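You operate a simulated robot arm through the tools that you are given. There is no shell and no other tool. Be economical: measure what you need, move in short steps, check, and stop when the job is done.

You are at the controls of a simulated two-armed robot. One attempt, no reset.

JOB
Shake the jar marked blue in the shaker till it is mixed, then switch off.
Fine: close the hood first and leave it closed; hold both buttons down together; leave the stroke dial and the other jars. Set down upright: what you pick out.

The check looks at the end state, three seconds after you hand in, the way a careful person would. Anything else that was tipped, shoved, dropped, spilled or broken makes it a failure.

ROBOT AND FRAMES
Two 7-joint arms with two-finger parallel grippers on one trunk, on a base that drives. Base frame: it is fixed to the floor where the robot stands at the start and does not move with it; the origin is under the middle of the robot, x ahead of it, y to its left, z up; the surface under the hand at the start is at about z = 860. Lengths are in mm, angles in degrees, forces in N, time in s.
The left shoulder is at the start at [70, 134, 1301], the right one opposite. With the tool pointing down near the work surface each hand reaches from about 100 to 620 mm from the robot's upright axis, wherever it stands, measured 20 degrees to its own side. Places, roughly: blue button [400, 400, 900]; clear hood [800, 600, 1100]; green button [400, 800, 900]; inside of the orange holder [600, 600, 900]; shaker switch [400, 600, 900]; stroke dial [600, 400, 900]. Payload 1.57 kg a hand.
The tool frame of a hand sits at the grasp point between the pads (the TCP): z along the fingers, y along the line on which they close. The tips reach 30 mm beyond it. Largest opening 80 mm; finger width 17, thickness 12; the body of the gripper, 40 by 82 mm, starts 80 mm behind the TCP.
Orientation is that of the tool frame in the base frame, as [roll, pitch, yaw] about the fixed x, y, z axes, in that order (R = Rz(yaw) Ry(pitch) Rx(roll)). With the fingers straight down and closing along the base's y, the tool's x points along the base's -x, its y along +y and its z along -z.

CONTROLS
- The arms move only by the tool arm_command. It takes "left_commands", "right_commands" or both (then of equal length, played together; a hand with none holds still); each is a list of rows, each a list of 3 entries, a list of its own where there are three numbers: the shift along the tool's x, y, z in mm, then the turn, a rotation vector about the tool's x, y, z in rad, then the gripper command, from -1 (shut) to 1 (fully open), values between in proportion. In form: [[[dx, dy, dz], [rx, ry, rz], hand], ...]. A call has 1 to 20 rows; each row shifts and turns the commanded pose from where the row before left it, along the tool's axes as they then stand. A row lasts 0.2 s, in which the tool goes at most 50 mm and 8.6 degrees; a call with a longer step from one row to the next is refused whole, and so is a gripper value outside its range. Where a pose cannot be reached the arm comes as near as it can. A force on the tool above 40 N (or 10 N above the force at the start of the call, whichever is more), or a blocked arm, ends the call early, and 0.2 s more pass. Each finger travels about 153 mm/s and halts on what it meets, pressing with about 32 N; the grip force reading is that of the motor and also rises with nothing between the fingers. The clock runs only during rows and for 0.2 s after the last one: add rows that do not move to give the fingers time. It gives the time, the measured TCP pose, the force on the tool (base axes), the opening and the grip force at its end, in the units of the frame above (readings bear some noise), with the torque about the TCP (base axes, N m) and any sound that the robot's microphone picked up, and new pictures: "pictures" is both (left out), scene, wrist or none (wrist: the cameras of the hands that moved).
- Cameras (640 x 400 px; columns grow to the right, rows downward): "scene" is now at [118.2, 41.8, 1529.7]; the picture's right is [0.52, -0.85, -0.00], its down [-0.54, -0.33, -0.77] and it looks along [0.66, 0.41, -0.63] (base axes); focal length 253 px, centre (320, 200). "left" rides on the left gripper at [72, 7, -122] in its tool frame; the picture's right is [-0.09, 1.00, 0.00], its down [-0.84, -0.08, -0.54] and it looks along [-0.54, -0.05, 0.84] (tool axes); focal length 238 px, centre (320, 200). "right" rides on the right gripper at [72, -7, -122] in its tool frame; the picture's right is [0.09, 1.00, 0.00], its down [-0.84, 0.08, -0.54] and it looks along [-0.54, 0.05, 0.84] (tool axes); focal length 238 px, centre (320, 200). There is no depth. A picture from a camera that has moved, and an enlarged one, comes with that camera's place and axes in the base frame and with its lens. The place of the scene camera against the robot may be out by one fixed shift of up to 12 mm in any direction.
- raise_lower(by): slides the trunk up (or, below 0, down) by that many mm; the arms and the scene camera ride with it, the base frame stays. It gives what a move gives, with no picture.
- drive_base(legs): drives the robot by 1 to 6 legs, each [ahead, left, turn to the left] in mm, mm and degrees, along the robot's own axes; the way and the turn of a leg run together, so that a leg with both is an arc; at most 1500 mm and 180 degrees a leg. The arms and the cameras ride along, it lands a little off, and it stops where it bumps. It gives what a move gives, and a new picture of the scene camera.
- pan_tilt(pan, tilt): turns the head with the scene camera to pan (to the left, within 86 degrees either way) and tilt (down, from -29 to 69), counted from straight ahead of the robot. It gives what a move gives, and a new picture of the scene camera.
- zoom(camera, box): a new picture of the part [left, top, right, bottom] of that camera's present view, enlarged. No time passes.
- close_job(): hands the job in; it is judged then, once.

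Go step by step. Nothing tells you exact positions but the pictures and the camera data: compare them with the known pose of the tool, close in by small moves and look again before you grip or let go. The budget is 120 turns and 260 pictures, counting those below and the enlarged ones. Unless the task says otherwise, let go and move clear before handing in, and close with one line.

The tools are called after "Request:" by a JSON object that holds its "op" and its "data". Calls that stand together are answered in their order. arm_command: Moves the arms, as the interface text tells. Its arguments: {"type":"object","properties":{"left_commands":{"type":"array"},"right_commands":{"type":"array"},"pictures":{"type":"string","enum":["both","scene","wrist","none"]}},"required":[]} The other tools are called the same way: raise_lower (by) slides the trunk up or down; drive_base (legs) drives the base; pan_tilt (pan, tilt) turns the head that bears the scene camera; zoom (camera, box) takes an enlarged picture of a part of a camera's view; close_job () hands the job in.

At the start:

```text
time_s: 0.0
left_eef_pos: [383.8, 394.5, 1336.9]
left_tool_rot: [-179.9, 0.1, -180.0]
left_wrist_force: [0.4, 0.0, 0.5]
left_moment: [-0.03, -0.01, 0.0]
left_grip_width: 80.0
left_finger_force: 0.0
right_eef_pos: [324.7, 50.7, 1337.3]
right_tool_rot: [-180.0, 0.0, 180.0]
right_wrist_force: [-0.1, -0.4, 0.4]
right_moment: [0.03, 0.0, -0.01]
right_grip_width: 80.2
right_finger_force: 0.1
trunk travel left (down, up): [-875.0, 65.0]
robot x, y, heading: [-0.4, -2.9, -0.1]
head pan, tilt: [31.6, 39.3]
```

scene: 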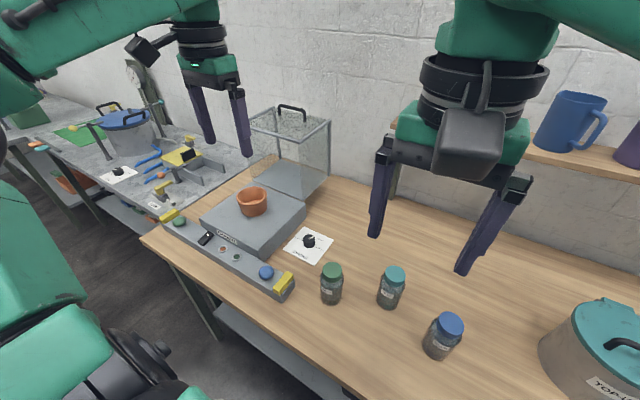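
right: 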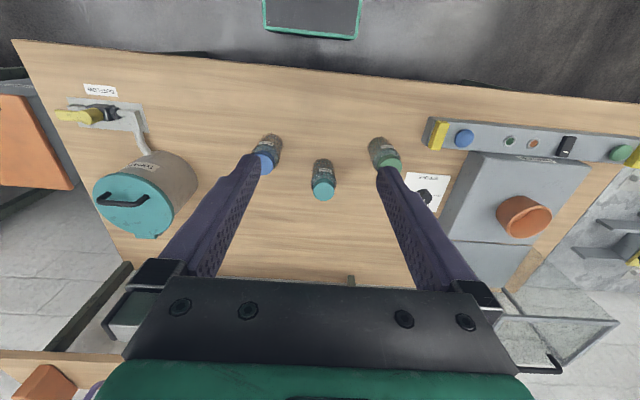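
left: 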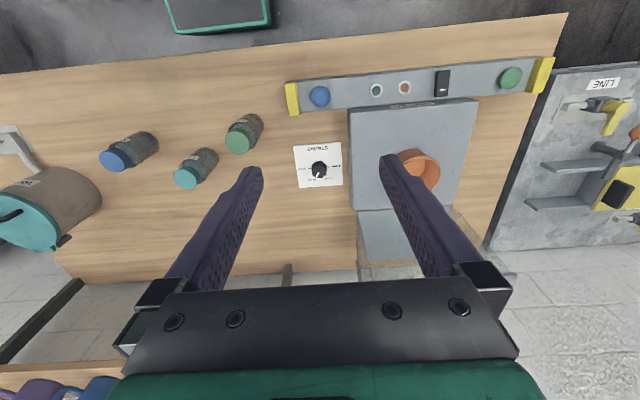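

I see three jars (green, teal and blue lids), the shaker with its open hood, buttons and switch. I'll zoom in to read the labels before moving.

Request:
{"op": "zoom", "data": {"camera": "scene", "box": [300, 240, 480, 370]}}

Request:
{"op": "zoom", "data": {"camera": "scene", "box": [140, 90, 350, 310]}}

Request:
{"op": "zoom", "data": {"camera": "left", "box": [90, 40, 570, 290]}}

```text
3.08 times, centred on (390, 305) of scene
camera zoom: at [118.2, 41.8, 1529.7], right [0.52, -0.85, 0.0], down [-0.54, -0.33, -0.77], along [0.66, 0.41, -0.63], focal length 778 px, centre (105, -123)
```

zoom: 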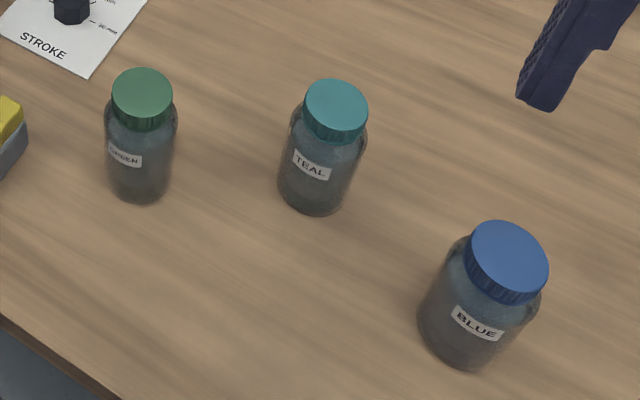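

```text
1.82 times, centred on (245, 200) of scene
camera zoom: at [118.2, 41.8, 1529.7], right [0.52, -0.85, 0.0], down [-0.54, -0.33, -0.77], along [0.66, 0.41, -0.63], focal length 460 px, centre (456, 200)
```

zoom: 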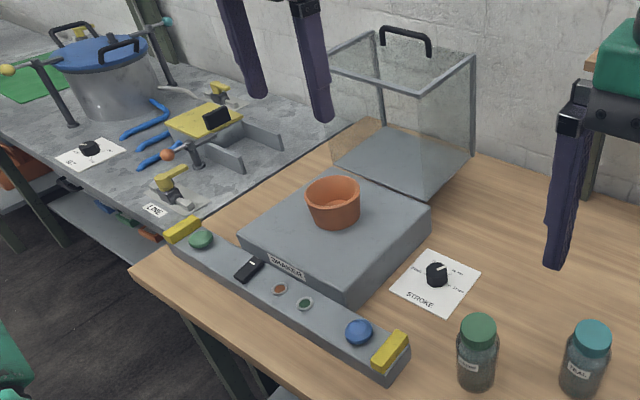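

```text
1.33 times, centred on (330, 165) of left
camera zoom: at [313.0, 401.6, 1459.4], right [0.09, 1.0, 0.0], down [0.84, -0.08, 0.54], along [0.54, -0.05, -0.84], focal length 318 px, centre (307, 247)
```

zoom: 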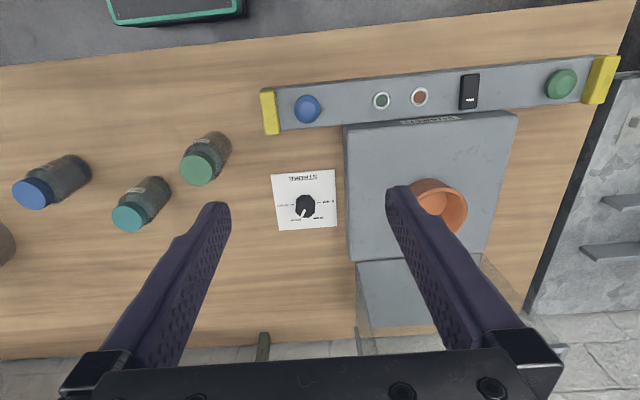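

The jar labelled BLUE is at about [486, -65] with its lid top near z 975, so the right hand can take it by the lid from above. I'll move the right hand above it and look again.

Request:
{"op": "arm_command", "data": {"right_commands": [[[-23, -16.5, 31], [0, 0, 0], 1], [[-23, -16.5, 31], [0, 0, 0], 1], [[-23, -16.5, 31], [0, 0, 0], 1], [[-23, -16.5, 31], [0, 0, 0], 1], [[-23, -16.5, 31], [0, 0, 0], 1], [[-23, -16.5, 31], [0, 0, 0], 1], [[-23, -16.5, 31], [0, 0, 0], 1]]}}

Request:
{"op": "zoom", "data": {"camera": "scene", "box": [340, 230, 500, 370]}}

```text
time_s: 1.6
left_eef_pos: [384.6, 396.0, 1336.2]
left_tool_rot: [-180.0, 0.0, -179.9]
left_wrist_force: [0.5, 0.1, -0.3]
left_moment: [0.0, 0.04, 0.01]
left_grip_width: 79.9
left_finger_force: 0.1
right_eef_pos: [492.8, -65.0, 1119.6]
right_tool_rot: [-179.9, 0.0, -180.0]
right_wrist_force: [-0.5, -0.2, 0.5]
right_moment: [0.06, 0.01, 0.0]
right_grip_width: 80.0
right_finger_force: 0.0
trunk travel left (down, up): [-875.0, 65.0]
robot x, y, heading: [2.9, 0.3, 0.1]
head pan, tilt: [31.6, 39.3]
camera scene: at [119.5, 41.3, 1529.6], right [0.52, -0.85, 0.0], down [-0.54, -0.33, -0.77], along [0.66, 0.41, -0.63], focal length 253 px, centre (320, 200)
camera right: at [419.9, -72.5, 1242.3], right [-0.09, 1.0, 0.0], down [0.84, 0.08, 0.54], along [0.54, 0.05, -0.84], focal length 238 px, centre (320, 200)
```

scene: 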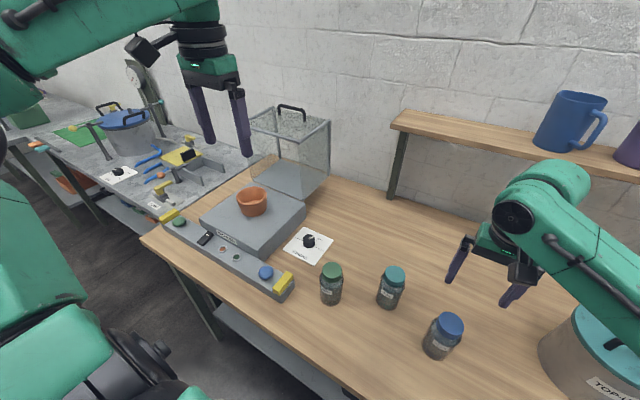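
right: 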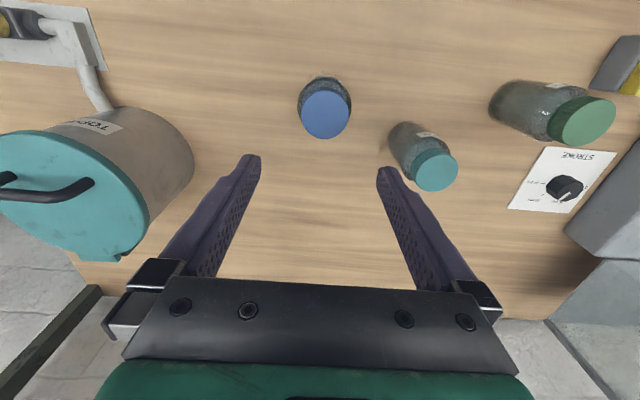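

```text
2.86 times, centred on (420, 300) of scene
camera zoom: at [119.5, 41.3, 1529.6], right [0.52, -0.85, 0.0], down [-0.54, -0.33, -0.77], along [0.66, 0.41, -0.63], focal length 722 px, centre (34, -86)
```

zoom: 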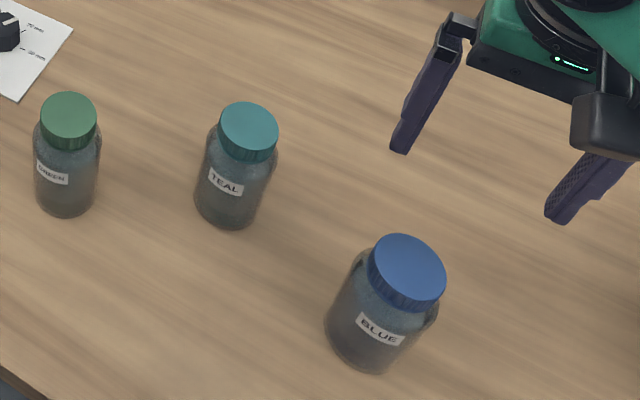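

The blue lid is at about [482, -62], top z ~977. I'll align with it and come down to z 1035 to check.

Request:
{"op": "arm_command", "data": {"right_commands": [[[5.5, 1.5, 28], [0, 0, 0], 1], [[5.5, 1.5, 28], [0, 0, 0], 1], [[0, 0, 28], [0, 0, 0], 1]]}}

Request:
{"op": "zoom", "data": {"camera": "scene", "box": [380, 230, 540, 370]}}

```text
time_s: 2.4
left_eef_pos: [384.2, 395.6, 1336.0]
left_tool_rot: [-180.0, 0.0, -179.8]
left_wrist_force: [-0.3, -0.4, -0.3]
left_moment: [0.01, 0.0, 0.01]
left_grip_width: 80.3
left_finger_force: 0.1
right_eef_pos: [476.2, -60.5, 1036.3]
right_tool_rot: [-180.0, 0.0, -179.9]
right_wrist_force: [0.3, -0.3, 0.1]
right_moment: [-0.01, 0.0, -0.03]
right_grip_width: 80.1
right_finger_force: 0.0
trunk travel left (down, up): [-875.0, 65.0]
robot x, y, heading: [-0.7, -0.4, -0.5]
head pan, tilt: [31.6, 39.3]
camera scene: at [118.5, 41.9, 1529.7], right [0.52, -0.85, 0.0], down [-0.54, -0.33, -0.77], along [0.66, 0.41, -0.63], focal length 253 px, centre (320, 200)
camera right: at [405.2, -67.7, 1158.3], right [-0.09, 1.0, 0.0], down [0.84, 0.08, 0.54], along [0.54, 0.05, -0.84], focal length 238 px, centre (320, 200)
```

scene: 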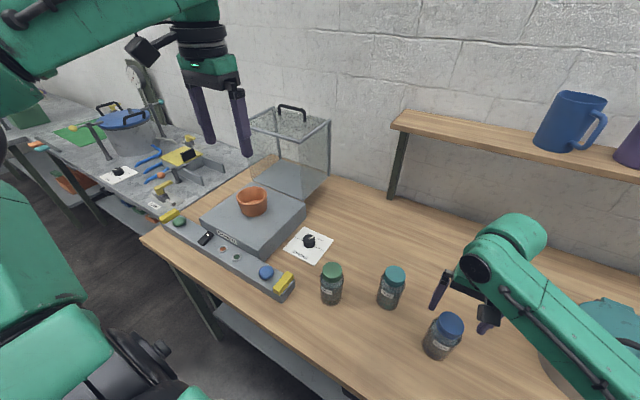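
right: 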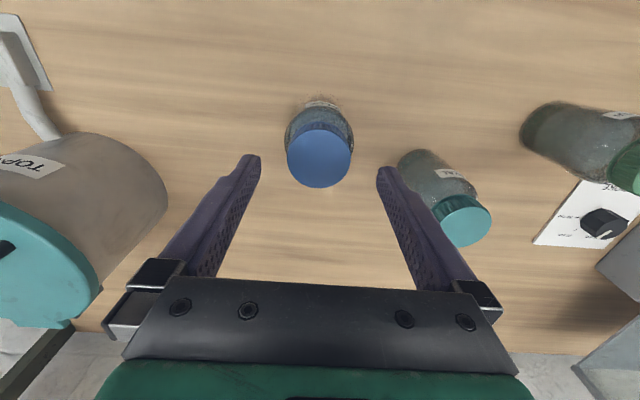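

```text
2.86 times, centred on (460, 300) of scene
camera zoom: at [118.5, 41.9, 1529.7], right [0.52, -0.85, 0.0], down [-0.54, -0.33, -0.77], along [0.66, 0.41, -0.63], focal length 722 px, centre (-80, -86)
```

zoom: 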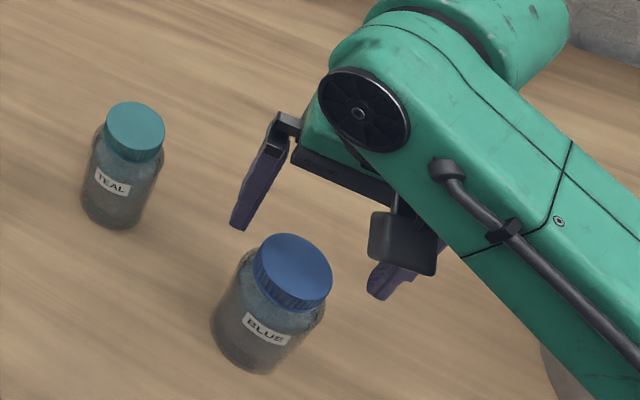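

The lid sits centred between the fingers, about 5 mm further ahead. I'll shift by that, go down so the tips overlap the lid by ~16 mm, and close.

Request:
{"op": "arm_command", "data": {"right_commands": [[[-5, 0, 15], [0, 0, 0], 1], [[0, 0, 15], [0, 0, 0], 1], [[0, 0, 16], [0, 0, 0], 1], [[0, 0, 0], [0, 0, 0], 1]]}}

Request:
{"op": "zoom", "data": {"camera": "scene", "box": [380, 230, 540, 370]}}

```text
time_s: 3.4
left_eef_pos: [384.1, 395.9, 1336.6]
left_tool_rot: [-179.9, 0.1, -179.9]
left_wrist_force: [-0.2, 0.0, 0.7]
left_moment: [-0.02, 0.0, 0.01]
left_grip_width: 79.9
left_finger_force: 0.0
right_eef_pos: [480.9, -60.7, 990.4]
right_tool_rot: [180.0, -0.1, -180.0]
right_wrist_force: [-0.3, 0.5, -0.3]
right_moment: [0.0, 0.04, 0.04]
right_grip_width: 80.2
right_finger_force: 0.0
trunk travel left (down, up): [-875.0, 65.0]
robot x, y, heading: [3.9, -2.3, 0.1]
head pan, tilt: [31.6, 39.3]
camera scene: at [118.3, 41.8, 1529.6], right [0.52, -0.85, 0.0], down [-0.54, -0.33, -0.77], along [0.66, 0.41, -0.63], focal length 253 px, centre (320, 200)
camera right: at [408.6, -68.5, 1112.4], right [-0.09, 1.0, 0.0], down [0.84, 0.08, 0.54], along [0.54, 0.05, -0.84], focal length 238 px, centre (320, 200)
```

scene: 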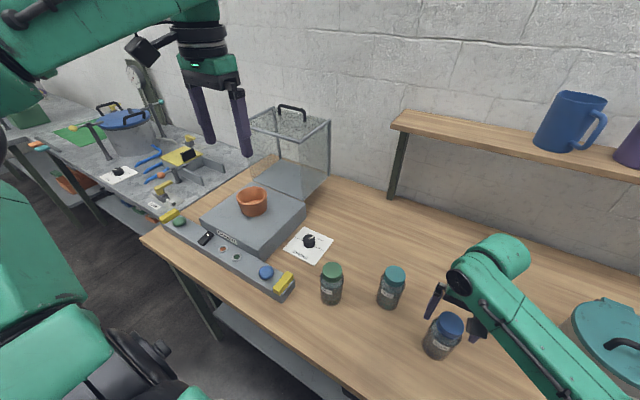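
right: 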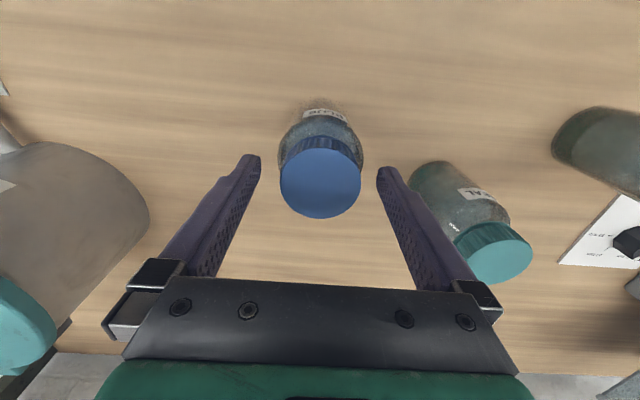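

```text
2.86 times, centred on (460, 300) of scene
camera zoom: at [118.3, 41.8, 1529.6], right [0.52, -0.85, 0.0], down [-0.54, -0.33, -0.77], along [0.66, 0.41, -0.63], focal length 722 px, centre (-80, -86)
```

zoom: 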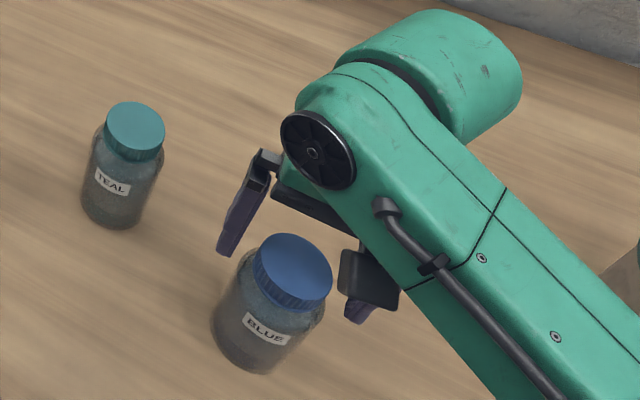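

Aligned: lid centre [480.5, -62] against TCP [481, -61]. Closing the gripper and then lifting slightly.

Request:
{"op": "arm_command", "data": {"right_commands": [[[0, 0, 2], [0, 0, 0], 0.4], [[0, 0, 0], [0, 0, 0], -0.4], [[0, 0, 0], [0, 0, 0], -1], [[0, 0, 0], [0, 0, 0], -1], [[0, 0, -10], [0, 0, 0], -1], [[0, 0, -15], [0, 0, 0], -1], [[0, 0, -15], [0, 0, 0], -1]]}}

Request:
{"op": "zoom", "data": {"camera": "scene", "box": [380, 230, 540, 370]}}

```text
time_s: 5.0
left_eef_pos: [384.7, 395.6, 1336.9]
left_tool_rot: [-180.0, 0.0, -179.9]
left_wrist_force: [0.0, 1.1, -0.2]
left_moment: [-0.03, 0.01, 0.01]
left_grip_width: 79.9
left_finger_force: 0.1
right_eef_pos: [481.1, -60.0, 1028.3]
right_tool_rot: [-179.9, 0.0, 180.0]
right_wrist_force: [-0.2, -0.3, -2.9]
right_moment: [-0.01, 0.02, 0.01]
right_grip_width: 51.6
right_finger_force: 32.2
trunk travel left (down, up): [-875.0, 65.0]
robot x, y, heading: [-1.7, -1.9, 0.1]
head pan, tilt: [31.6, 39.3]
camera scene: at [118.6, 42.1, 1529.6], right [0.52, -0.85, 0.0], down [-0.54, -0.33, -0.77], along [0.66, 0.41, -0.63], focal length 253 px, centre (320, 200)
camera right: at [410.1, -67.3, 1150.4], right [-0.09, 1.0, 0.0], down [0.84, 0.08, 0.54], along [0.54, 0.05, -0.84], focal length 238 px, centre (320, 200)
```

scene: 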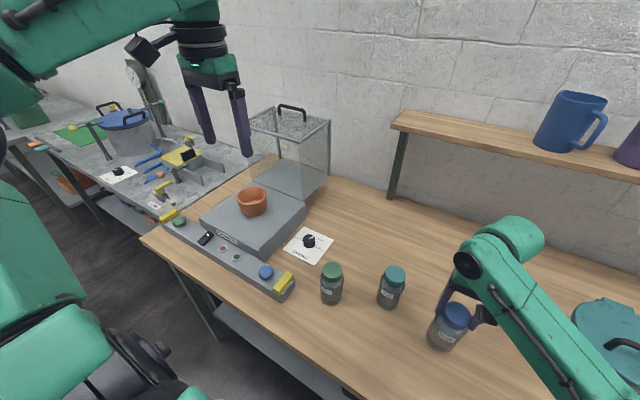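
right: 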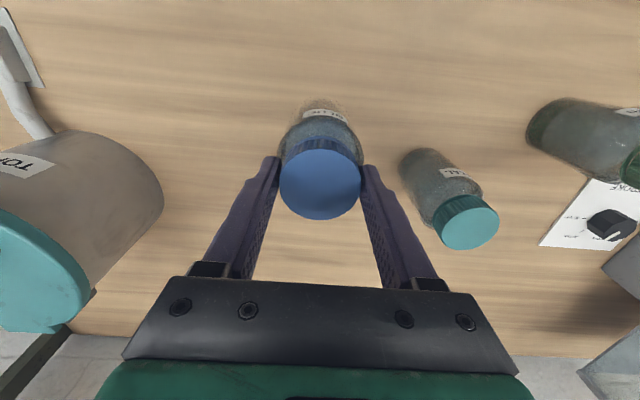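

```text
2.86 times, centred on (460, 300) of scene
camera zoom: at [118.6, 42.1, 1529.6], right [0.52, -0.85, 0.0], down [-0.54, -0.33, -0.77], along [0.66, 0.41, -0.63], focal length 722 px, centre (-80, -86)
```

zoom: 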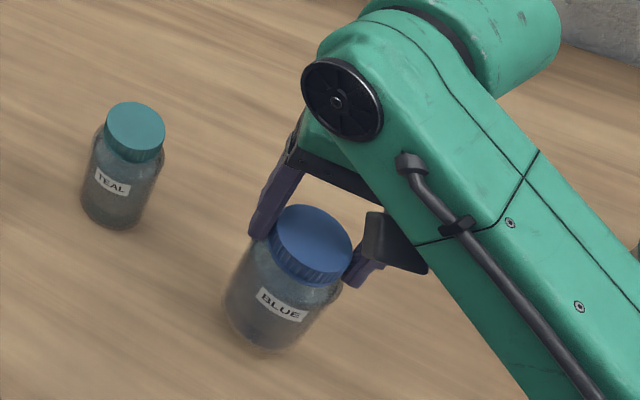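

The jar is held by the lid (51.6 mm wide, light). I'll lift it well up, pull it in a bit, and then drive left along the table.

Request:
{"op": "arm_command", "data": {"right_commands": [[[0, 0, -40], [0, 0, 0], -1], [[0, 0, -40], [0, 0, 0], -1], [[10, 0, -40], [0, 0, 0], -1], [[20, 0, -35], [0, 0, 0], -1], [[20, 0, -20], [0, 0, 0], -1], [[20, 0, 0], [0, 0, 0], -1], [[0, 0, 0], [0, 0, 0], -1]], "pictures": "none"}}

Request:
{"op": "drive_base", "data": {"legs": [[0, 650, 0]]}}

```text
time_s: 6.6
left_eef_pos: [384.9, 396.1, 1337.0]
left_tool_rot: [-180.0, -0.1, 179.9]
left_wrist_force: [1.2, -0.4, -0.2]
left_moment: [0.01, -0.02, 0.0]
left_grip_width: 80.0
left_finger_force: 0.1
right_eef_pos: [410.2, -63.7, 1204.1]
right_tool_rot: [180.0, -0.2, 180.0]
right_wrist_force: [-0.6, -0.5, -3.1]
right_moment: [-0.03, -0.01, 0.01]
right_grip_width: 51.4
right_finger_force: 31.3
trunk travel left (down, up): [-875.0, 65.0]
robot x, y, heading: [1.1, 0.7, 0.2]
head pan, tilt: [31.6, 39.3]
```

```text
time_s: 10.2
left_eef_pos: [384.8, 1038.3, 1336.3]
left_tool_rot: [179.9, 0.0, 179.9]
left_wrist_force: [0.5, 0.1, -1.1]
left_moment: [0.0, -0.01, -0.01]
left_grip_width: 80.1
left_finger_force: 0.0
right_eef_pos: [412.8, 581.0, 1203.4]
right_tool_rot: [179.9, 0.0, 179.9]
right_wrist_force: [-0.4, -0.1, -2.9]
right_moment: [0.0, -0.03, 0.0]
right_grip_width: 51.7
right_finger_force: 31.6
trunk travel left (down, up): [-875.0, 65.0]
robot x, y, heading: [2.6, 648.1, 0.2]
head pan, tilt: [31.6, 39.3]
camera scene: at [119.6, 685.5, 1529.7], right [0.52, -0.85, 0.0], down [-0.54, -0.33, -0.77], along [0.66, 0.41, -0.63], focal length 253 px, centre (320, 200)
```

scene: 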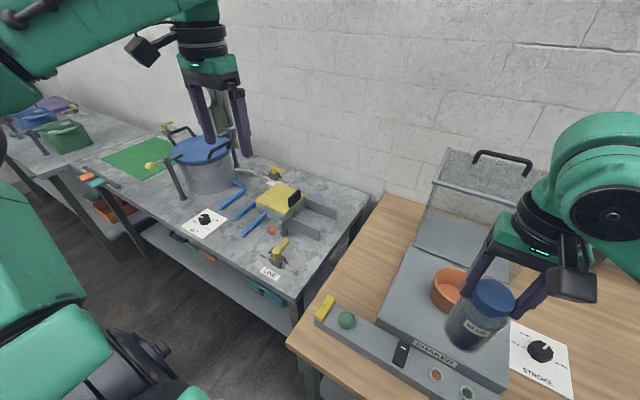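

Arrived at y≈648. I'll turn the head to look squarely at the shaker, holder and hood.

Request:
{"op": "pan_tilt", "data": {"pan": -2, "tilt": 42}}

Request:
{"op": "zoom", "data": {"camera": "right", "box": [160, 0, 640, 300]}}

Request:
{"op": "zoom", "data": {"camera": "scene", "box": [180, 40, 460, 220]}}

```text
time_s: 11.2
left_eef_pos: [385.8, 1040.8, 1336.7]
left_tool_rot: [180.0, 0.1, 179.9]
left_wrist_force: [0.0, 0.2, 0.7]
left_moment: [-0.02, 0.0, -0.02]
left_grip_width: 80.0
left_finger_force: 0.0
right_eef_pos: [411.6, 581.6, 1203.1]
right_tool_rot: [-179.9, 0.0, 179.9]
right_wrist_force: [-0.4, -0.2, -2.7]
right_moment: [-0.02, 0.0, 0.0]
right_grip_width: 51.6
right_finger_force: 32.0
trunk travel left (down, up): [-875.0, 65.0]
robot x, y, heading: [2.9, 642.2, 0.1]
head pan, tilt: [-2.0, 42.0]
camera scene: at [130.2, 640.0, 1525.6], right [-0.04, -1.0, 0.0], down [-0.67, 0.02, -0.74], along [0.74, -0.03, -0.67], focal length 253 px, centre (320, 200)
```

scene: 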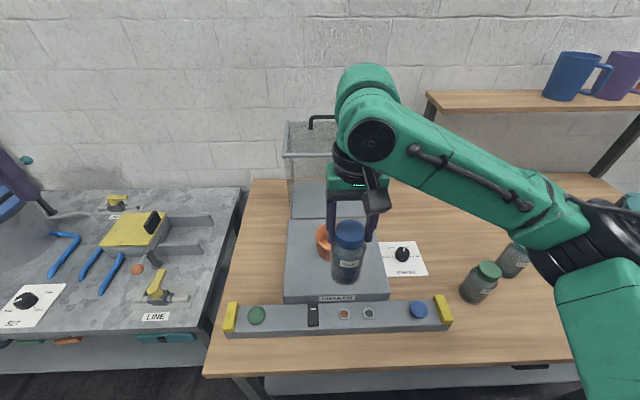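

```text
1.33 times, centred on (400, 150) of right
camera zoom: at [340.0, 575.8, 1325.8], right [-0.09, 1.0, 0.0], down [0.84, 0.08, 0.54], along [0.54, 0.05, -0.84], focal length 318 px, centre (213, 267)
```

zoom: 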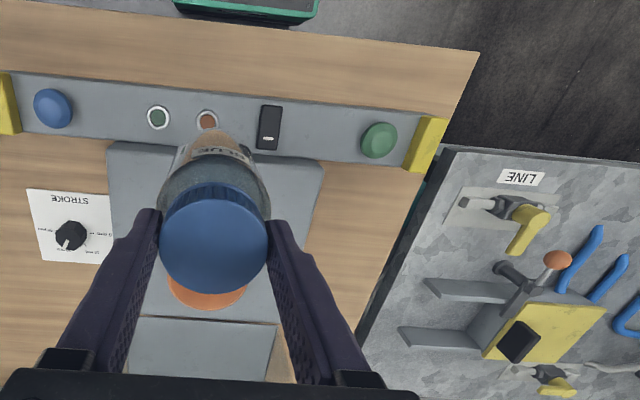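

```text
2.22 times, centred on (320, 130) of scene
camera zoom: at [130.2, 640.0, 1525.6], right [-0.04, -1.0, 0.0], down [-0.67, 0.02, -0.74], along [0.74, -0.03, -0.67], focal length 562 px, centre (320, 356)
```

zoom: 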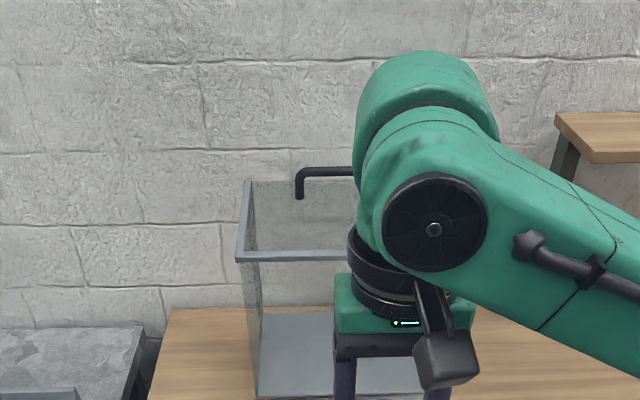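

The jar hides the holder in these views, so I'll bring the left hand over to look at the holder and hood from a clear angle.

Request:
{"op": "arm_command", "data": {"left_commands": [[[-22.5, -41.5, 0], [0, 0, 0], 1], [[-22.5, -41.5, 0], [0, 0, 0], 1], [[-22.5, -41.5, 0], [0, 0, 0], 1], [[-22.5, -41.5, 0], [0, 0, 0], 1], [[-22.5, -41.5, 0], [0, 0, 0], 1], [[-22.5, -41.5, 0], [0, 0, 0], 1], [[0, 0, 0], [0, 0, 0], 1]], "pictures": "wrist"}}

Request:
{"op": "zoom", "data": {"camera": "left", "box": [130, 20, 370, 240]}}

```text
time_s: 12.8
left_eef_pos: [492.4, 811.9, 1326.6]
left_tool_rot: [-179.9, 0.2, -179.9]
left_wrist_force: [-0.1, -0.4, 0.3]
left_moment: [-0.02, -0.03, 0.01]
left_grip_width: 79.9
left_finger_force: 0.1
left hand out of reach, approached as far as the arm can: row 6
right_eef_pos: [409.4, 583.1, 1203.8]
right_tool_rot: [-180.0, 0.1, 179.9]
right_wrist_force: [-1.0, 0.2, -4.5]
right_moment: [0.02, -0.02, 0.01]
right_grip_width: 51.6
right_finger_force: 32.1
trunk travel left (down, up): [-875.0, 65.0]
robot x, y, heading: [1.7, 645.8, -0.0]
head pan, tilt: [-2.0, 42.0]
camera left: at [421.2, 817.6, 1448.5], right [0.09, 1.0, 0.0], down [0.83, -0.07, 0.55], along [0.54, -0.05, -0.84], focal length 238 px, centre (320, 200)
```

left: 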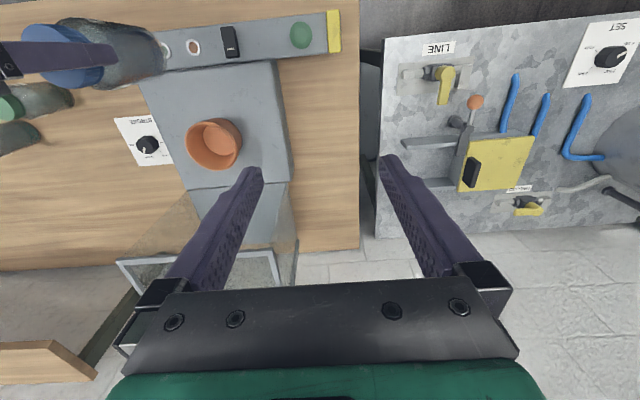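

```text
1.82 times, centred on (250, 130) of left
camera zoom: at [421.2, 817.6, 1448.5], right [0.09, 1.0, 0.0], down [0.83, -0.07, 0.55], along [0.54, -0.05, -0.84], focal length 433 px, centre (447, 327)
```

zoom: 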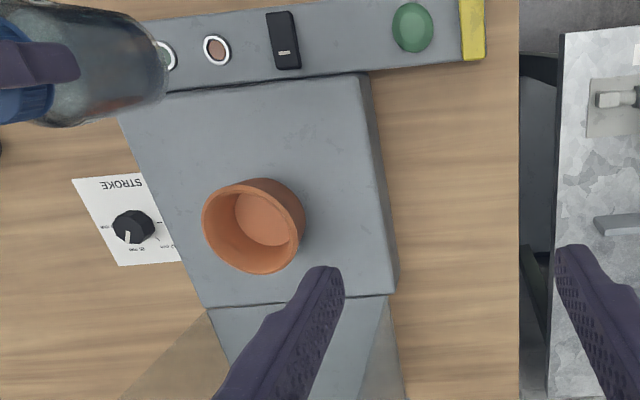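

Triangulating gives the holder rim at about [567, 590, 1000], inner floor z ~959, and the shaker plate top at z ~940. The hood is farther than I can reach from here, so I'll look down to see how much room there is to drive closer.

Request:
{"op": "pan_tilt", "data": {"pan": 0, "tilt": 69}}

```text
time_s: 13.7
left_eef_pos: [495.4, 812.1, 1324.6]
left_tool_rot: [-179.9, 0.0, -179.9]
left_wrist_force: [0.4, -0.1, 0.2]
left_moment: [-0.02, -0.01, -0.02]
left_grip_width: 80.1
left_finger_force: 0.0
right_eef_pos: [412.3, 581.9, 1202.0]
right_tool_rot: [179.9, -0.1, 179.9]
right_wrist_force: [0.4, 0.5, -4.5]
right_moment: [0.02, 0.01, -0.01]
right_grip_width: 51.3
right_finger_force: 32.0
trunk travel left (down, up): [-875.0, 65.0]
robot x, y, heading: [3.0, 646.8, 0.1]
head pan, tilt: [0.0, 68.8]
camera scene: at [103.5, 642.4, 1492.4], right [0.0, -1.0, 0.0], down [-0.93, 0.0, -0.36], along [0.36, 0.0, -0.93], focal length 253 px, centre (320, 200)
```

scene: 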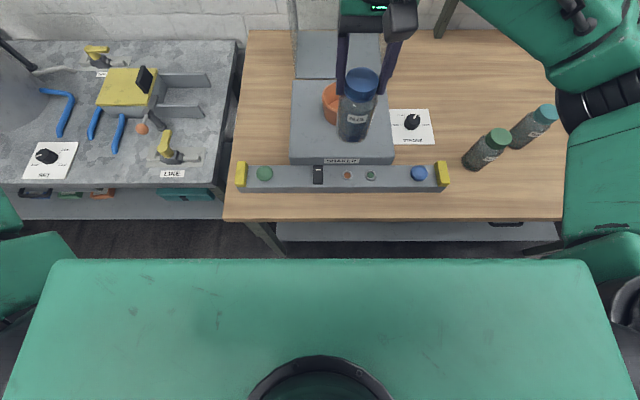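

No base bump risk is visible but I can't see its front, so I'll first raise the trunk to extend the reach at carrying height, then move the jar over the holder.

Request:
{"op": "raise_lower", "data": {"by": 60}}

Request:
{"op": "arm_command", "data": {"right_commands": [[[-20, 1, 10], [0, 0, 0], -1], [[-20, 1, 15], [0, 0, 0], -1], [[-20, 1, 20], [0, 0, 0], -1], [[-25, 1, 20], [0, 0, 0], -1], [[-25, 1, 20], [0, 0, 0], -1], [[-25, 1, 10], [0, 0, 0], -1], [[-22, 2, 0], [0, 0, 0], -1], [[0, 0, 0], [0, 0, 0], -1]], "pictures": "none"}}

Request:
{"op": "zoom", "data": {"camera": "left", "box": [80, 0, 400, 240]}}

Request:
{"op": "zoom", "data": {"camera": "scene", "box": [240, 0, 440, 220]}}

```text
time_s: 14.7
left_eef_pos: [494.8, 810.6, 1385.1]
left_tool_rot: [-179.8, 0.1, -180.0]
left_wrist_force: [-0.5, 0.0, 0.1]
left_moment: [0.01, -0.01, -0.01]
left_grip_width: 79.7
left_finger_force: 0.1
right_eef_pos: [411.6, 580.6, 1262.1]
right_tool_rot: [179.9, 0.0, 179.9]
right_wrist_force: [0.0, 0.3, -3.4]
right_moment: [0.0, 0.02, 0.02]
right_grip_width: 51.6
right_finger_force: 31.1
trunk travel left (down, up): [-935.0, 5.0]
robot x, y, heading: [0.9, 646.8, -0.1]
head pan, tilt: [0.0, 68.8]
```

```text
time_s: 16.5
left_eef_pos: [495.0, 811.7, 1385.2]
left_tool_rot: [180.0, 0.1, -179.9]
left_wrist_force: [0.2, 0.1, -1.3]
left_moment: [-0.02, -0.02, -0.03]
left_grip_width: 79.9
left_finger_force: 0.1
right_eef_pos: [569.1, 588.5, 1167.8]
right_tool_rot: [-180.0, 0.0, 179.9]
right_wrist_force: [0.1, 0.6, -4.2]
right_moment: [0.03, -0.02, 0.02]
right_grip_width: 51.6
right_finger_force: 32.4
trunk travel left (down, up): [-935.0, 5.0]
robot x, y, heading: [2.4, 646.1, -0.1]
head pan, tilt: [0.0, 68.8]
```

```text
1.67 times, centred on (240, 120) of left
camera zoom: at [424.5, 817.6, 1507.4], right [0.09, 1.0, 0.0], down [0.84, -0.08, 0.54], along [0.54, -0.05, -0.84], focal length 397 px, centre (453, 333)
```

zoom: 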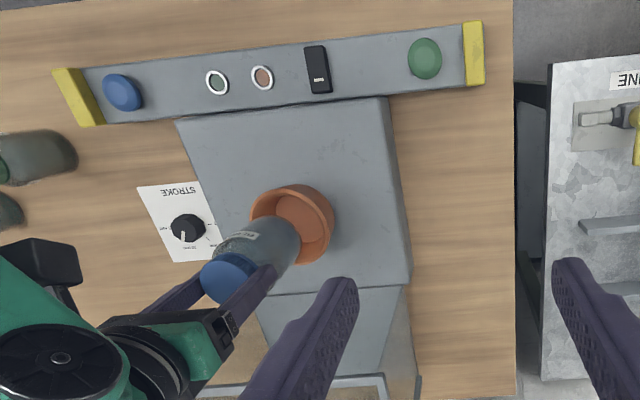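

```text
1.82 times, centred on (340, 110) of scene
camera zoom: at [102.7, 642.4, 1552.4], right [0.0, -1.0, 0.0], down [-0.93, 0.0, -0.36], along [0.36, 0.0, -0.93], focal length 460 px, centre (284, 364)
```

zoom: 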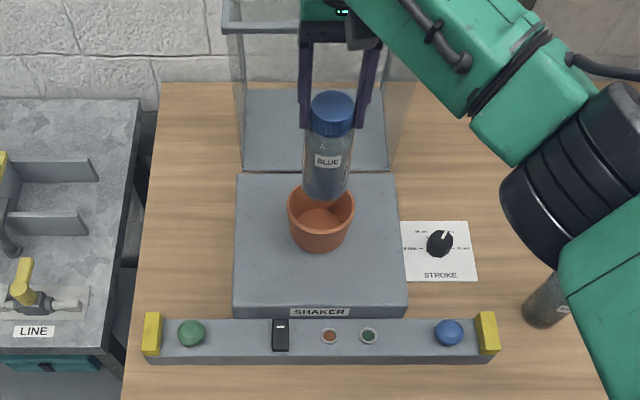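

The jar hangs right over the holder; both cameras put the holder axis near [569, 589]. I'll go down to just inside the rim and check.

Request:
{"op": "arm_command", "data": {"right_commands": [[[0, 0, 18], [0, 0, 0], -1], [[0, 0, 18], [0, 0, 0], -1], [[0, 0, 0], [0, 0, 0], -1]], "pictures": "none"}}

Request:
{"op": "zoom", "data": {"camera": "left", "box": [160, 60, 300, 180]}}

Request:
{"op": "zoom", "data": {"camera": "scene", "box": [300, 40, 400, 150]}}

Request:
{"op": "zoom", "data": {"camera": "right", "box": [220, 50, 420, 250]}}

```text
time_s: 17.3
left_eef_pos: [495.8, 811.8, 1384.4]
left_tool_rot: [-179.9, 0.1, 179.9]
left_wrist_force: [0.0, -0.1, -0.1]
left_moment: [-0.01, -0.01, 0.03]
left_grip_width: 80.2
left_finger_force: 0.1
right_eef_pos: [568.6, 589.0, 1131.1]
right_tool_rot: [-180.0, 0.0, 179.9]
right_wrist_force: [-0.4, 0.0, -3.6]
right_moment: [0.0, -0.01, 0.0]
right_grip_width: 51.2
right_finger_force: 31.9
trunk travel left (down, up): [-935.0, 5.0]
robot x, y, heading: [-1.4, 647.3, -0.2]
head pan, tilt: [0.0, 68.8]
```

```text
3.33 times, centred on (230, 120) of left
camera zoom: at [424.4, 817.5, 1507.5], right [0.09, 1.0, 0.0], down [0.84, -0.08, 0.54], along [0.54, -0.05, -0.84], focal length 794 px, centre (620, 467)
```

zoom: 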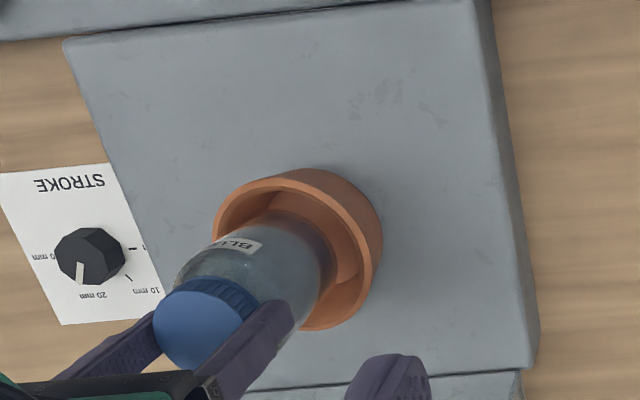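

```text
3.64 times, centred on (350, 95) of scene
camera zoom: at [102.6, 642.3, 1552.5], right [0.0, -1.0, 0.0], down [-0.93, 0.0, -0.36], along [0.36, 0.0, -0.93], focal length 919 px, centre (211, 582)
```

zoom: 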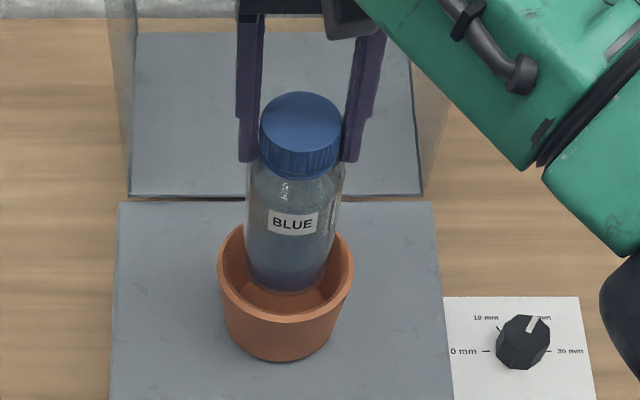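

```text
2.00 times, centred on (320, 150) of right
camera zoom: at [496.8, 582.7, 1253.5], right [-0.09, 1.0, 0.0], down [0.84, 0.08, 0.54], along [0.54, 0.05, -0.84], focal length 477 px, centre (320, 300)
```

zoom: 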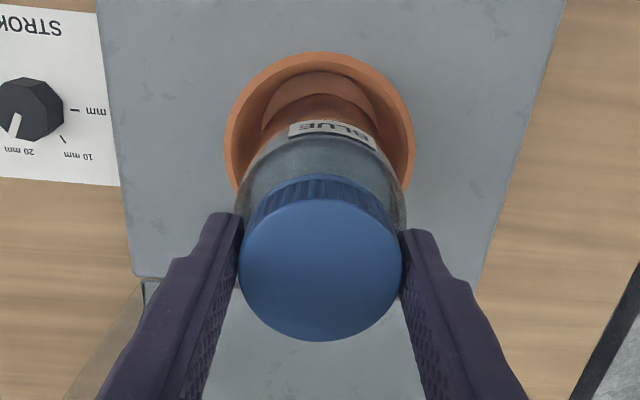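

The jar bottom is centred in the holder (about 2 mm more ahead would be ideal). I'll nudge and lower in small steps, watching the force.

Request:
{"op": "arm_command", "data": {"right_commands": [[[-2, 0, 8], [0, 0, 0], -1], [[0, 0, 8], [0, 0, 0], -1], [[0, 0, 8], [0, 0, 0], -1], [[0, 0, 5], [0, 0, 0], -1], [[0, 0, 0], [0, 0, 0], -1]], "pictures": "none"}}

Request:
{"op": "zoom", "data": {"camera": "scene", "box": [300, 40, 400, 150]}}

Request:
{"op": "zoom", "data": {"camera": "left", "box": [160, 60, 300, 180]}}

```text
time_s: 18.5
left_eef_pos: [495.7, 811.7, 1385.2]
left_tool_rot: [-179.8, 0.0, -180.0]
left_wrist_force: [0.5, -0.1, 0.4]
left_moment: [-0.01, -0.02, 0.02]
left_grip_width: 80.2
left_finger_force: 0.0
right_eef_pos: [571.5, 590.5, 1103.2]
right_tool_rot: [-180.0, -0.1, 179.8]
right_wrist_force: [-0.4, 0.8, -4.4]
right_moment: [0.0, -0.01, 0.01]
right_grip_width: 51.6
right_finger_force: 32.1
trunk travel left (down, up): [-935.0, 5.0]
robot x, y, heading: [0.9, 644.2, 0.0]
head pan, tilt: [0.0, 68.8]
```

```text
3.64 times, centred on (350, 95) of scene
camera zoom: at [103.1, 642.5, 1552.4], right [0.0, -1.0, 0.0], down [-0.93, 0.0, -0.36], along [0.36, 0.0, -0.93], focal length 919 px, centre (211, 582)
```

zoom: 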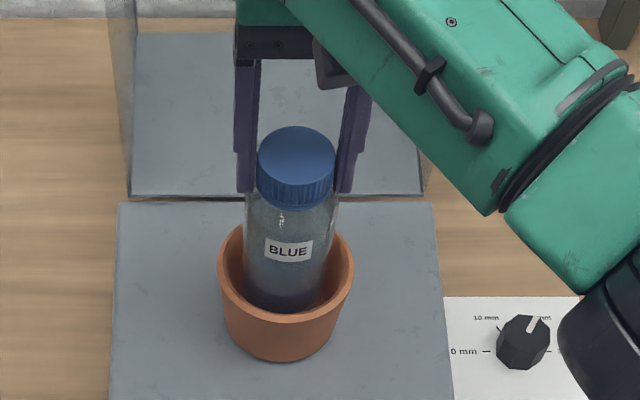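

```text
3.33 times, centred on (230, 120) of left
camera zoom: at [424.8, 817.7, 1507.3], right [0.09, 1.0, 0.0], down [0.84, -0.08, 0.54], along [0.54, -0.05, -0.84], focal length 794 px, centre (620, 467)
```

zoom: 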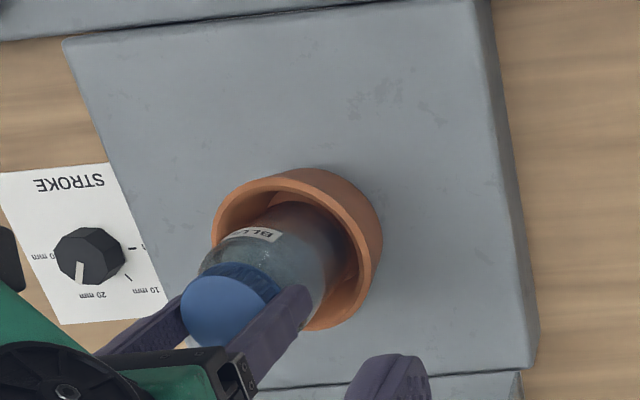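

Still free and centred. Lowering the rest in small steps until contact shows.

Request:
{"op": "arm_command", "data": {"right_commands": [[[0, 0, 4], [0, 0, 0], -1], [[0, 0, 4], [0, 0, 0], -1], [[0, 0, 4], [0, 0, 0], -1], [[0, 0, 0], [0, 0, 0], -1]], "pictures": "none"}}

Request:
{"op": "zoom", "data": {"camera": "scene", "box": [300, 40, 400, 150]}}

```text
time_s: 19.5
left_eef_pos: [495.9, 811.4, 1384.3]
left_tool_rot: [-179.9, 0.0, 179.9]
left_wrist_force: [0.4, 0.5, -0.6]
left_moment: [0.02, -0.02, 0.02]
left_grip_width: 79.8
left_finger_force: 0.2
right_eef_pos: [571.4, 590.3, 1090.4]
right_tool_rot: [-180.0, -0.1, 179.8]
right_wrist_force: [-0.2, 0.6, -3.1]
right_moment: [-0.02, 0.02, 0.0]
right_grip_width: 51.7
right_finger_force: 31.9
trunk travel left (down, up): [-935.0, 5.0]
robot x, y, heading: [-0.8, 642.0, -0.4]
head pan, tilt: [0.0, 68.8]
```

```text
3.64 times, centred on (350, 95) of scene
camera zoom: at [103.0, 642.4, 1552.4], right [0.0, -1.0, 0.0], down [-0.93, 0.0, -0.36], along [0.36, 0.0, -0.93], focal length 919 px, centre (211, 582)
```

zoom: 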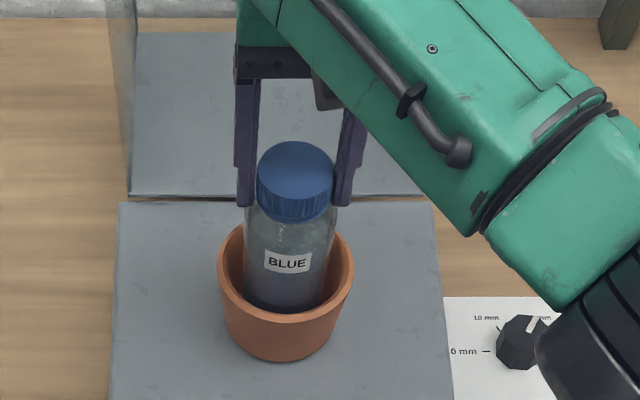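

Request:
{"op": "arm_command", "data": {"right_commands": [[[0, 0, 3], [0, 0, 0], -1], [[0, 0, 3], [0, 0, 0], -1], [[0, 0, 0], [0, 0, 0], -1]], "pictures": "none"}}

```text
time_s: 20.3
left_eef_pos: [497.0, 811.5, 1384.8]
left_tool_rot: [-179.9, 0.1, -179.9]
left_wrist_force: [-0.1, 0.5, 0.0]
left_moment: [-0.01, -0.01, 0.03]
left_grip_width: 79.8
left_finger_force: 0.0
right_eef_pos: [571.4, 590.9, 1085.2]
right_tool_rot: [-180.0, -0.1, 179.9]
right_wrist_force: [-0.1, -0.5, -2.9]
right_moment: [0.03, -0.03, 0.02]
right_grip_width: 51.8
right_finger_force: 32.0
trunk travel left (down, up): [-935.0, 5.0]
robot x, y, heading: [-2.1, 645.7, -0.2]
head pan, tilt: [0.0, 68.8]
```

Request:
{"op": "arm_command", "data": {"right_commands": [[[0, 0, 2.5], [0, 0, 0], -1], [[0, 0, 2.5], [0, 0, 0], -1], [[0, 0, 2.5], [0, 0, 0], -1], [[0, 0, 0], [0, 0, 0], -1]], "pictures": "none"}}

Request:
{"op": "zoom", "data": {"camera": "scene", "box": [300, 40, 400, 150]}}

```text
time_s: 21.3
left_eef_pos: [495.4, 812.0, 1385.0]
left_tool_rot: [-179.8, 0.1, 180.0]
left_wrist_force: [0.5, -0.1, -0.3]
left_moment: [-0.01, -0.05, 0.05]
left_grip_width: 80.2
left_finger_force: 0.0
right_eef_pos: [570.5, 589.3, 1077.2]
right_tool_rot: [-179.9, -0.1, 179.9]
right_wrist_force: [0.0, 0.4, -3.0]
right_moment: [0.0, -0.01, -0.02]
right_grip_width: 51.6
right_finger_force: 32.3
trunk travel left (down, up): [-935.0, 5.0]
robot x, y, heading: [2.8, 643.7, -0.3]
head pan, tilt: [0.0, 68.8]
```

```text
3.64 times, centred on (350, 95) of scene
camera zoom: at [103.0, 642.5, 1552.4], right [0.0, -1.0, 0.0], down [-0.93, 0.0, -0.36], along [0.36, 0.0, -0.93], focal length 919 px, centre (211, 582)
```

zoom: 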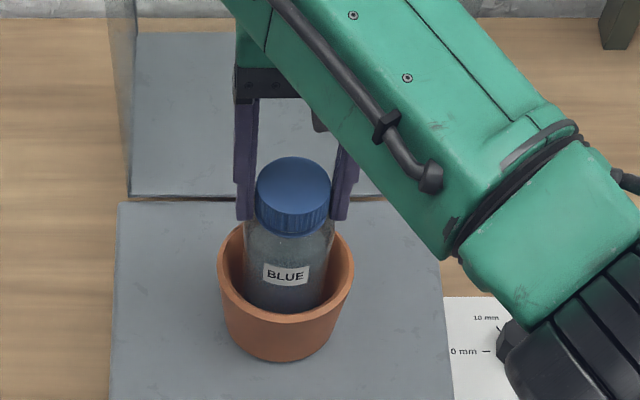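

Request:
{"op": "arm_command", "data": {"right_commands": [[[0, 0, 2.5], [0, 0, 0], -1], [[0, 0, 2.5], [0, 0, 0], -1], [[0, 0, 2.5], [0, 0, 0], -1], [[0, 0, 0], [0, 0, 0], -1]], "pictures": "none"}}

Request:
{"op": "zoom", "data": {"camera": "left", "box": [160, 60, 300, 180]}}

```text
time_s: 22.3
left_eef_pos: [490.3, 812.5, 1388.6]
left_tool_rot: [-179.8, 0.3, 179.9]
left_wrist_force: [0.1, -0.5, -0.6]
left_moment: [0.03, 0.04, -0.01]
left_grip_width: 80.2
left_finger_force: 0.1
right_eef_pos: [570.1, 590.5, 1074.7]
right_tool_rot: [179.9, 0.7, 179.9]
right_wrist_force: [9.6, -0.6, 36.6]
right_moment: [-0.12, -0.26, 0.02]
right_grip_width: 51.3
right_finger_force: 31.9
trunk travel left (down, up): [-935.0, 5.0]
robot x, y, heading: [0.9, 644.6, -0.0]
head pan, tilt: [0.0, 68.8]
```

```text
3.33 times, centred on (230, 120) of left
camera zoom: at [419.1, 818.3, 1509.5], right [0.09, 1.0, 0.0], down [0.83, -0.08, 0.55], along [0.54, -0.05, -0.84], focal length 794 px, centre (620, 467)
```

zoom: 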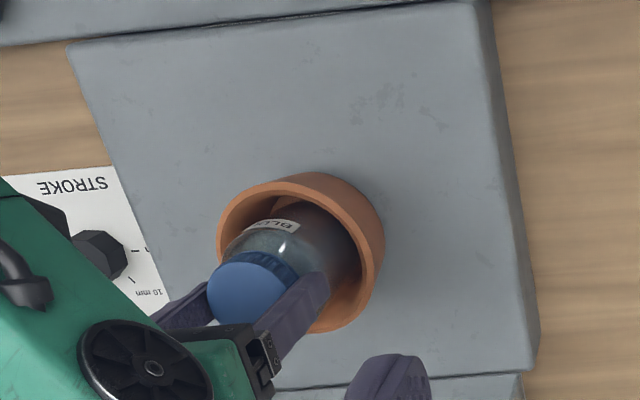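

Floor contact at TCP z ≈ 1075, pressing a bit hard. I'll back off to unload, then open slowly and rise.

Request:
{"op": "arm_command", "data": {"right_commands": [[[0, 0, -3], [0, 0, 0], -1], [[0, 0, -1.5], [0, 0, 0], -1], [[0, 0, 0], [0, 0, 0], -1], [[0, 0, 0], [0, 0, 0], -1]], "pictures": "none"}}

```text
time_s: 23.3
left_eef_pos: [491.9, 812.3, 1385.5]
left_tool_rot: [-179.9, 0.2, -180.0]
left_wrist_force: [0.4, -0.2, -0.4]
left_moment: [0.01, 0.0, 0.0]
left_grip_width: 80.1
left_finger_force: 0.0
right_eef_pos: [567.2, 589.7, 1075.4]
right_tool_rot: [-180.0, 0.1, 180.0]
right_wrist_force: [7.4, 0.5, 20.4]
right_moment: [0.01, -0.36, 0.02]
right_grip_width: 51.7
right_finger_force: 31.7
trunk travel left (down, up): [-935.0, 5.0]
robot x, y, heading: [1.9, 643.3, -0.1]
head pan, tilt: [0.0, 68.8]
```

Request:
{"op": "arm_command", "data": {"right_commands": [[[-1, 0, -1.5], [0, 0, 0], -1], [[-1, 0, 0], [0, 0, 0], -1], [[0, 0, 0], [0, 0, 0], -1]], "pictures": "none"}}

Request:
{"op": "zoom", "data": {"camera": "right", "box": [220, 50, 420, 250]}}

Request:
{"op": "zoom", "data": {"camera": "scene", "box": [300, 40, 400, 150]}}

```text
time_s: 24.1
left_eef_pos: [493.1, 810.9, 1384.6]
left_tool_rot: [-179.9, 0.2, -180.0]
left_wrist_force: [0.5, 0.4, 0.2]
left_moment: [0.02, 0.01, 0.0]
left_grip_width: 80.2
left_finger_force: 0.0
right_eef_pos: [570.9, 589.5, 1076.5]
right_tool_rot: [-180.0, -0.2, 179.8]
right_wrist_force: [-1.8, -0.3, 3.5]
right_moment: [0.03, 0.24, -0.01]
right_grip_width: 51.5
right_finger_force: 32.3
trunk travel left (down, up): [-935.0, 5.0]
robot x, y, heading: [0.2, 645.7, -0.2]
head pan, tilt: [0.0, 68.8]
```

```text
2.00 times, centred on (320, 150) of right
camera zoom: at [499.5, 582.3, 1198.4], right [-0.09, 1.0, 0.0], down [0.84, 0.08, 0.54], along [0.54, 0.05, -0.84], focal length 477 px, centre (320, 300)
```

zoom: 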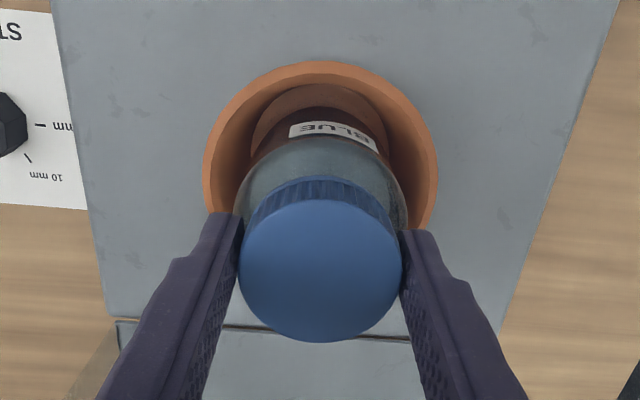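

```text
3.64 times, centred on (350, 95) of scene
camera zoom: at [100.6, 642.7, 1552.4], right [0.0, -1.0, 0.0], down [-0.93, 0.0, -0.36], along [0.36, 0.0, -0.93], focal length 919 px, centre (211, 582)
```

zoom: 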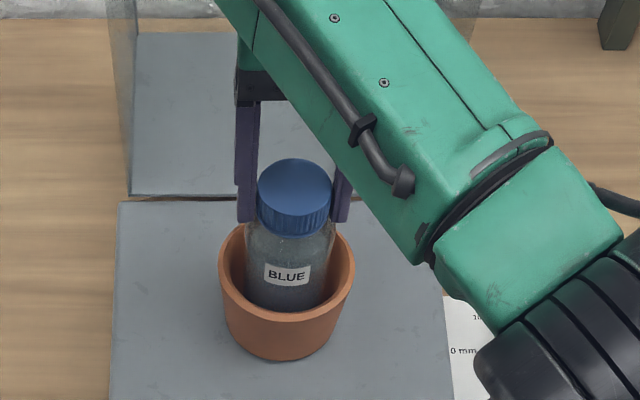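

The load is nearly zero and the jar stands upright in the holder. I'll open and lift away.

Request:
{"op": "arm_command", "data": {"right_commands": [[[0, 0, 0], [0, 0, 0], -0.2], [[0, 0, 0], [0, 0, 0], 0.3], [[0, 0, 0], [0, 0, 0], 0.8], [[0, 0, -15], [0, 0, 0], 1], [[0, 0, -30], [0, 0, 0], 1], [[0, 0, -40], [0, 0, 0], 1], [[20, 0, -40], [0, 0, 0], 1], [[40, -20, 0], [0, 0, 0], 1], [[40, -20, 0], [0, 0, 0], 1], [[40, -20, 0], [0, 0, 0], 1]], "pictures": "none"}}

Request:
{"op": "zoom", "data": {"camera": "scene", "box": [230, 0, 410, 220]}}

Request:
{"op": "zoom", "data": {"camera": "left", "box": [80, 0, 400, 290]}}

```text
time_s: 26.3
left_eef_pos: [492.2, 810.5, 1385.8]
left_tool_rot: [-179.9, 0.2, -179.9]
left_wrist_force: [-0.1, 0.8, -0.2]
left_moment: [0.01, 0.02, 0.01]
left_grip_width: 80.2
left_finger_force: 0.0
right_eef_pos: [429.0, 529.3, 1200.8]
right_tool_rot: [180.0, 0.0, 179.7]
right_wrist_force: [-0.7, -0.3, -0.1]
right_moment: [0.0, -0.06, 0.0]
right_grip_width: 79.7
right_finger_force: 0.1
trunk travel left (down, up): [-935.0, 5.0]
robot x, y, heading: [-0.8, 643.4, 0.1]
head pan, tilt: [0.0, 68.8]
```

```text
1.82 times, centred on (320, 110) of scene
camera zoom: at [99.9, 641.4, 1552.7], right [0.0, -1.0, 0.0], down [-0.93, 0.0, -0.36], along [0.36, 0.0, -0.93], focal length 460 px, centre (320, 364)
```

zoom: 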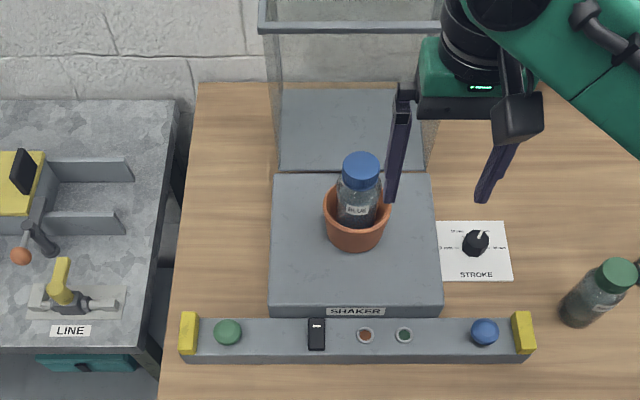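

```text
1.38 times, centred on (240, 145) of left
camera zoom: at [421.6, 816.7, 1508.4], right [0.09, 1.0, 0.0], down [0.83, -0.08, 0.54], along [0.54, -0.05, -0.84], focal length 329 px, centre (430, 276)
```

zoom: 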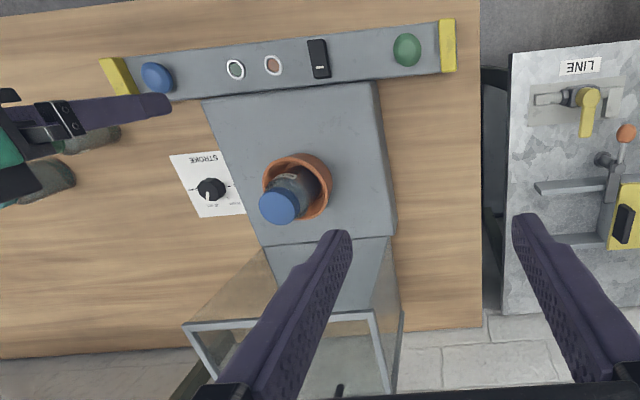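

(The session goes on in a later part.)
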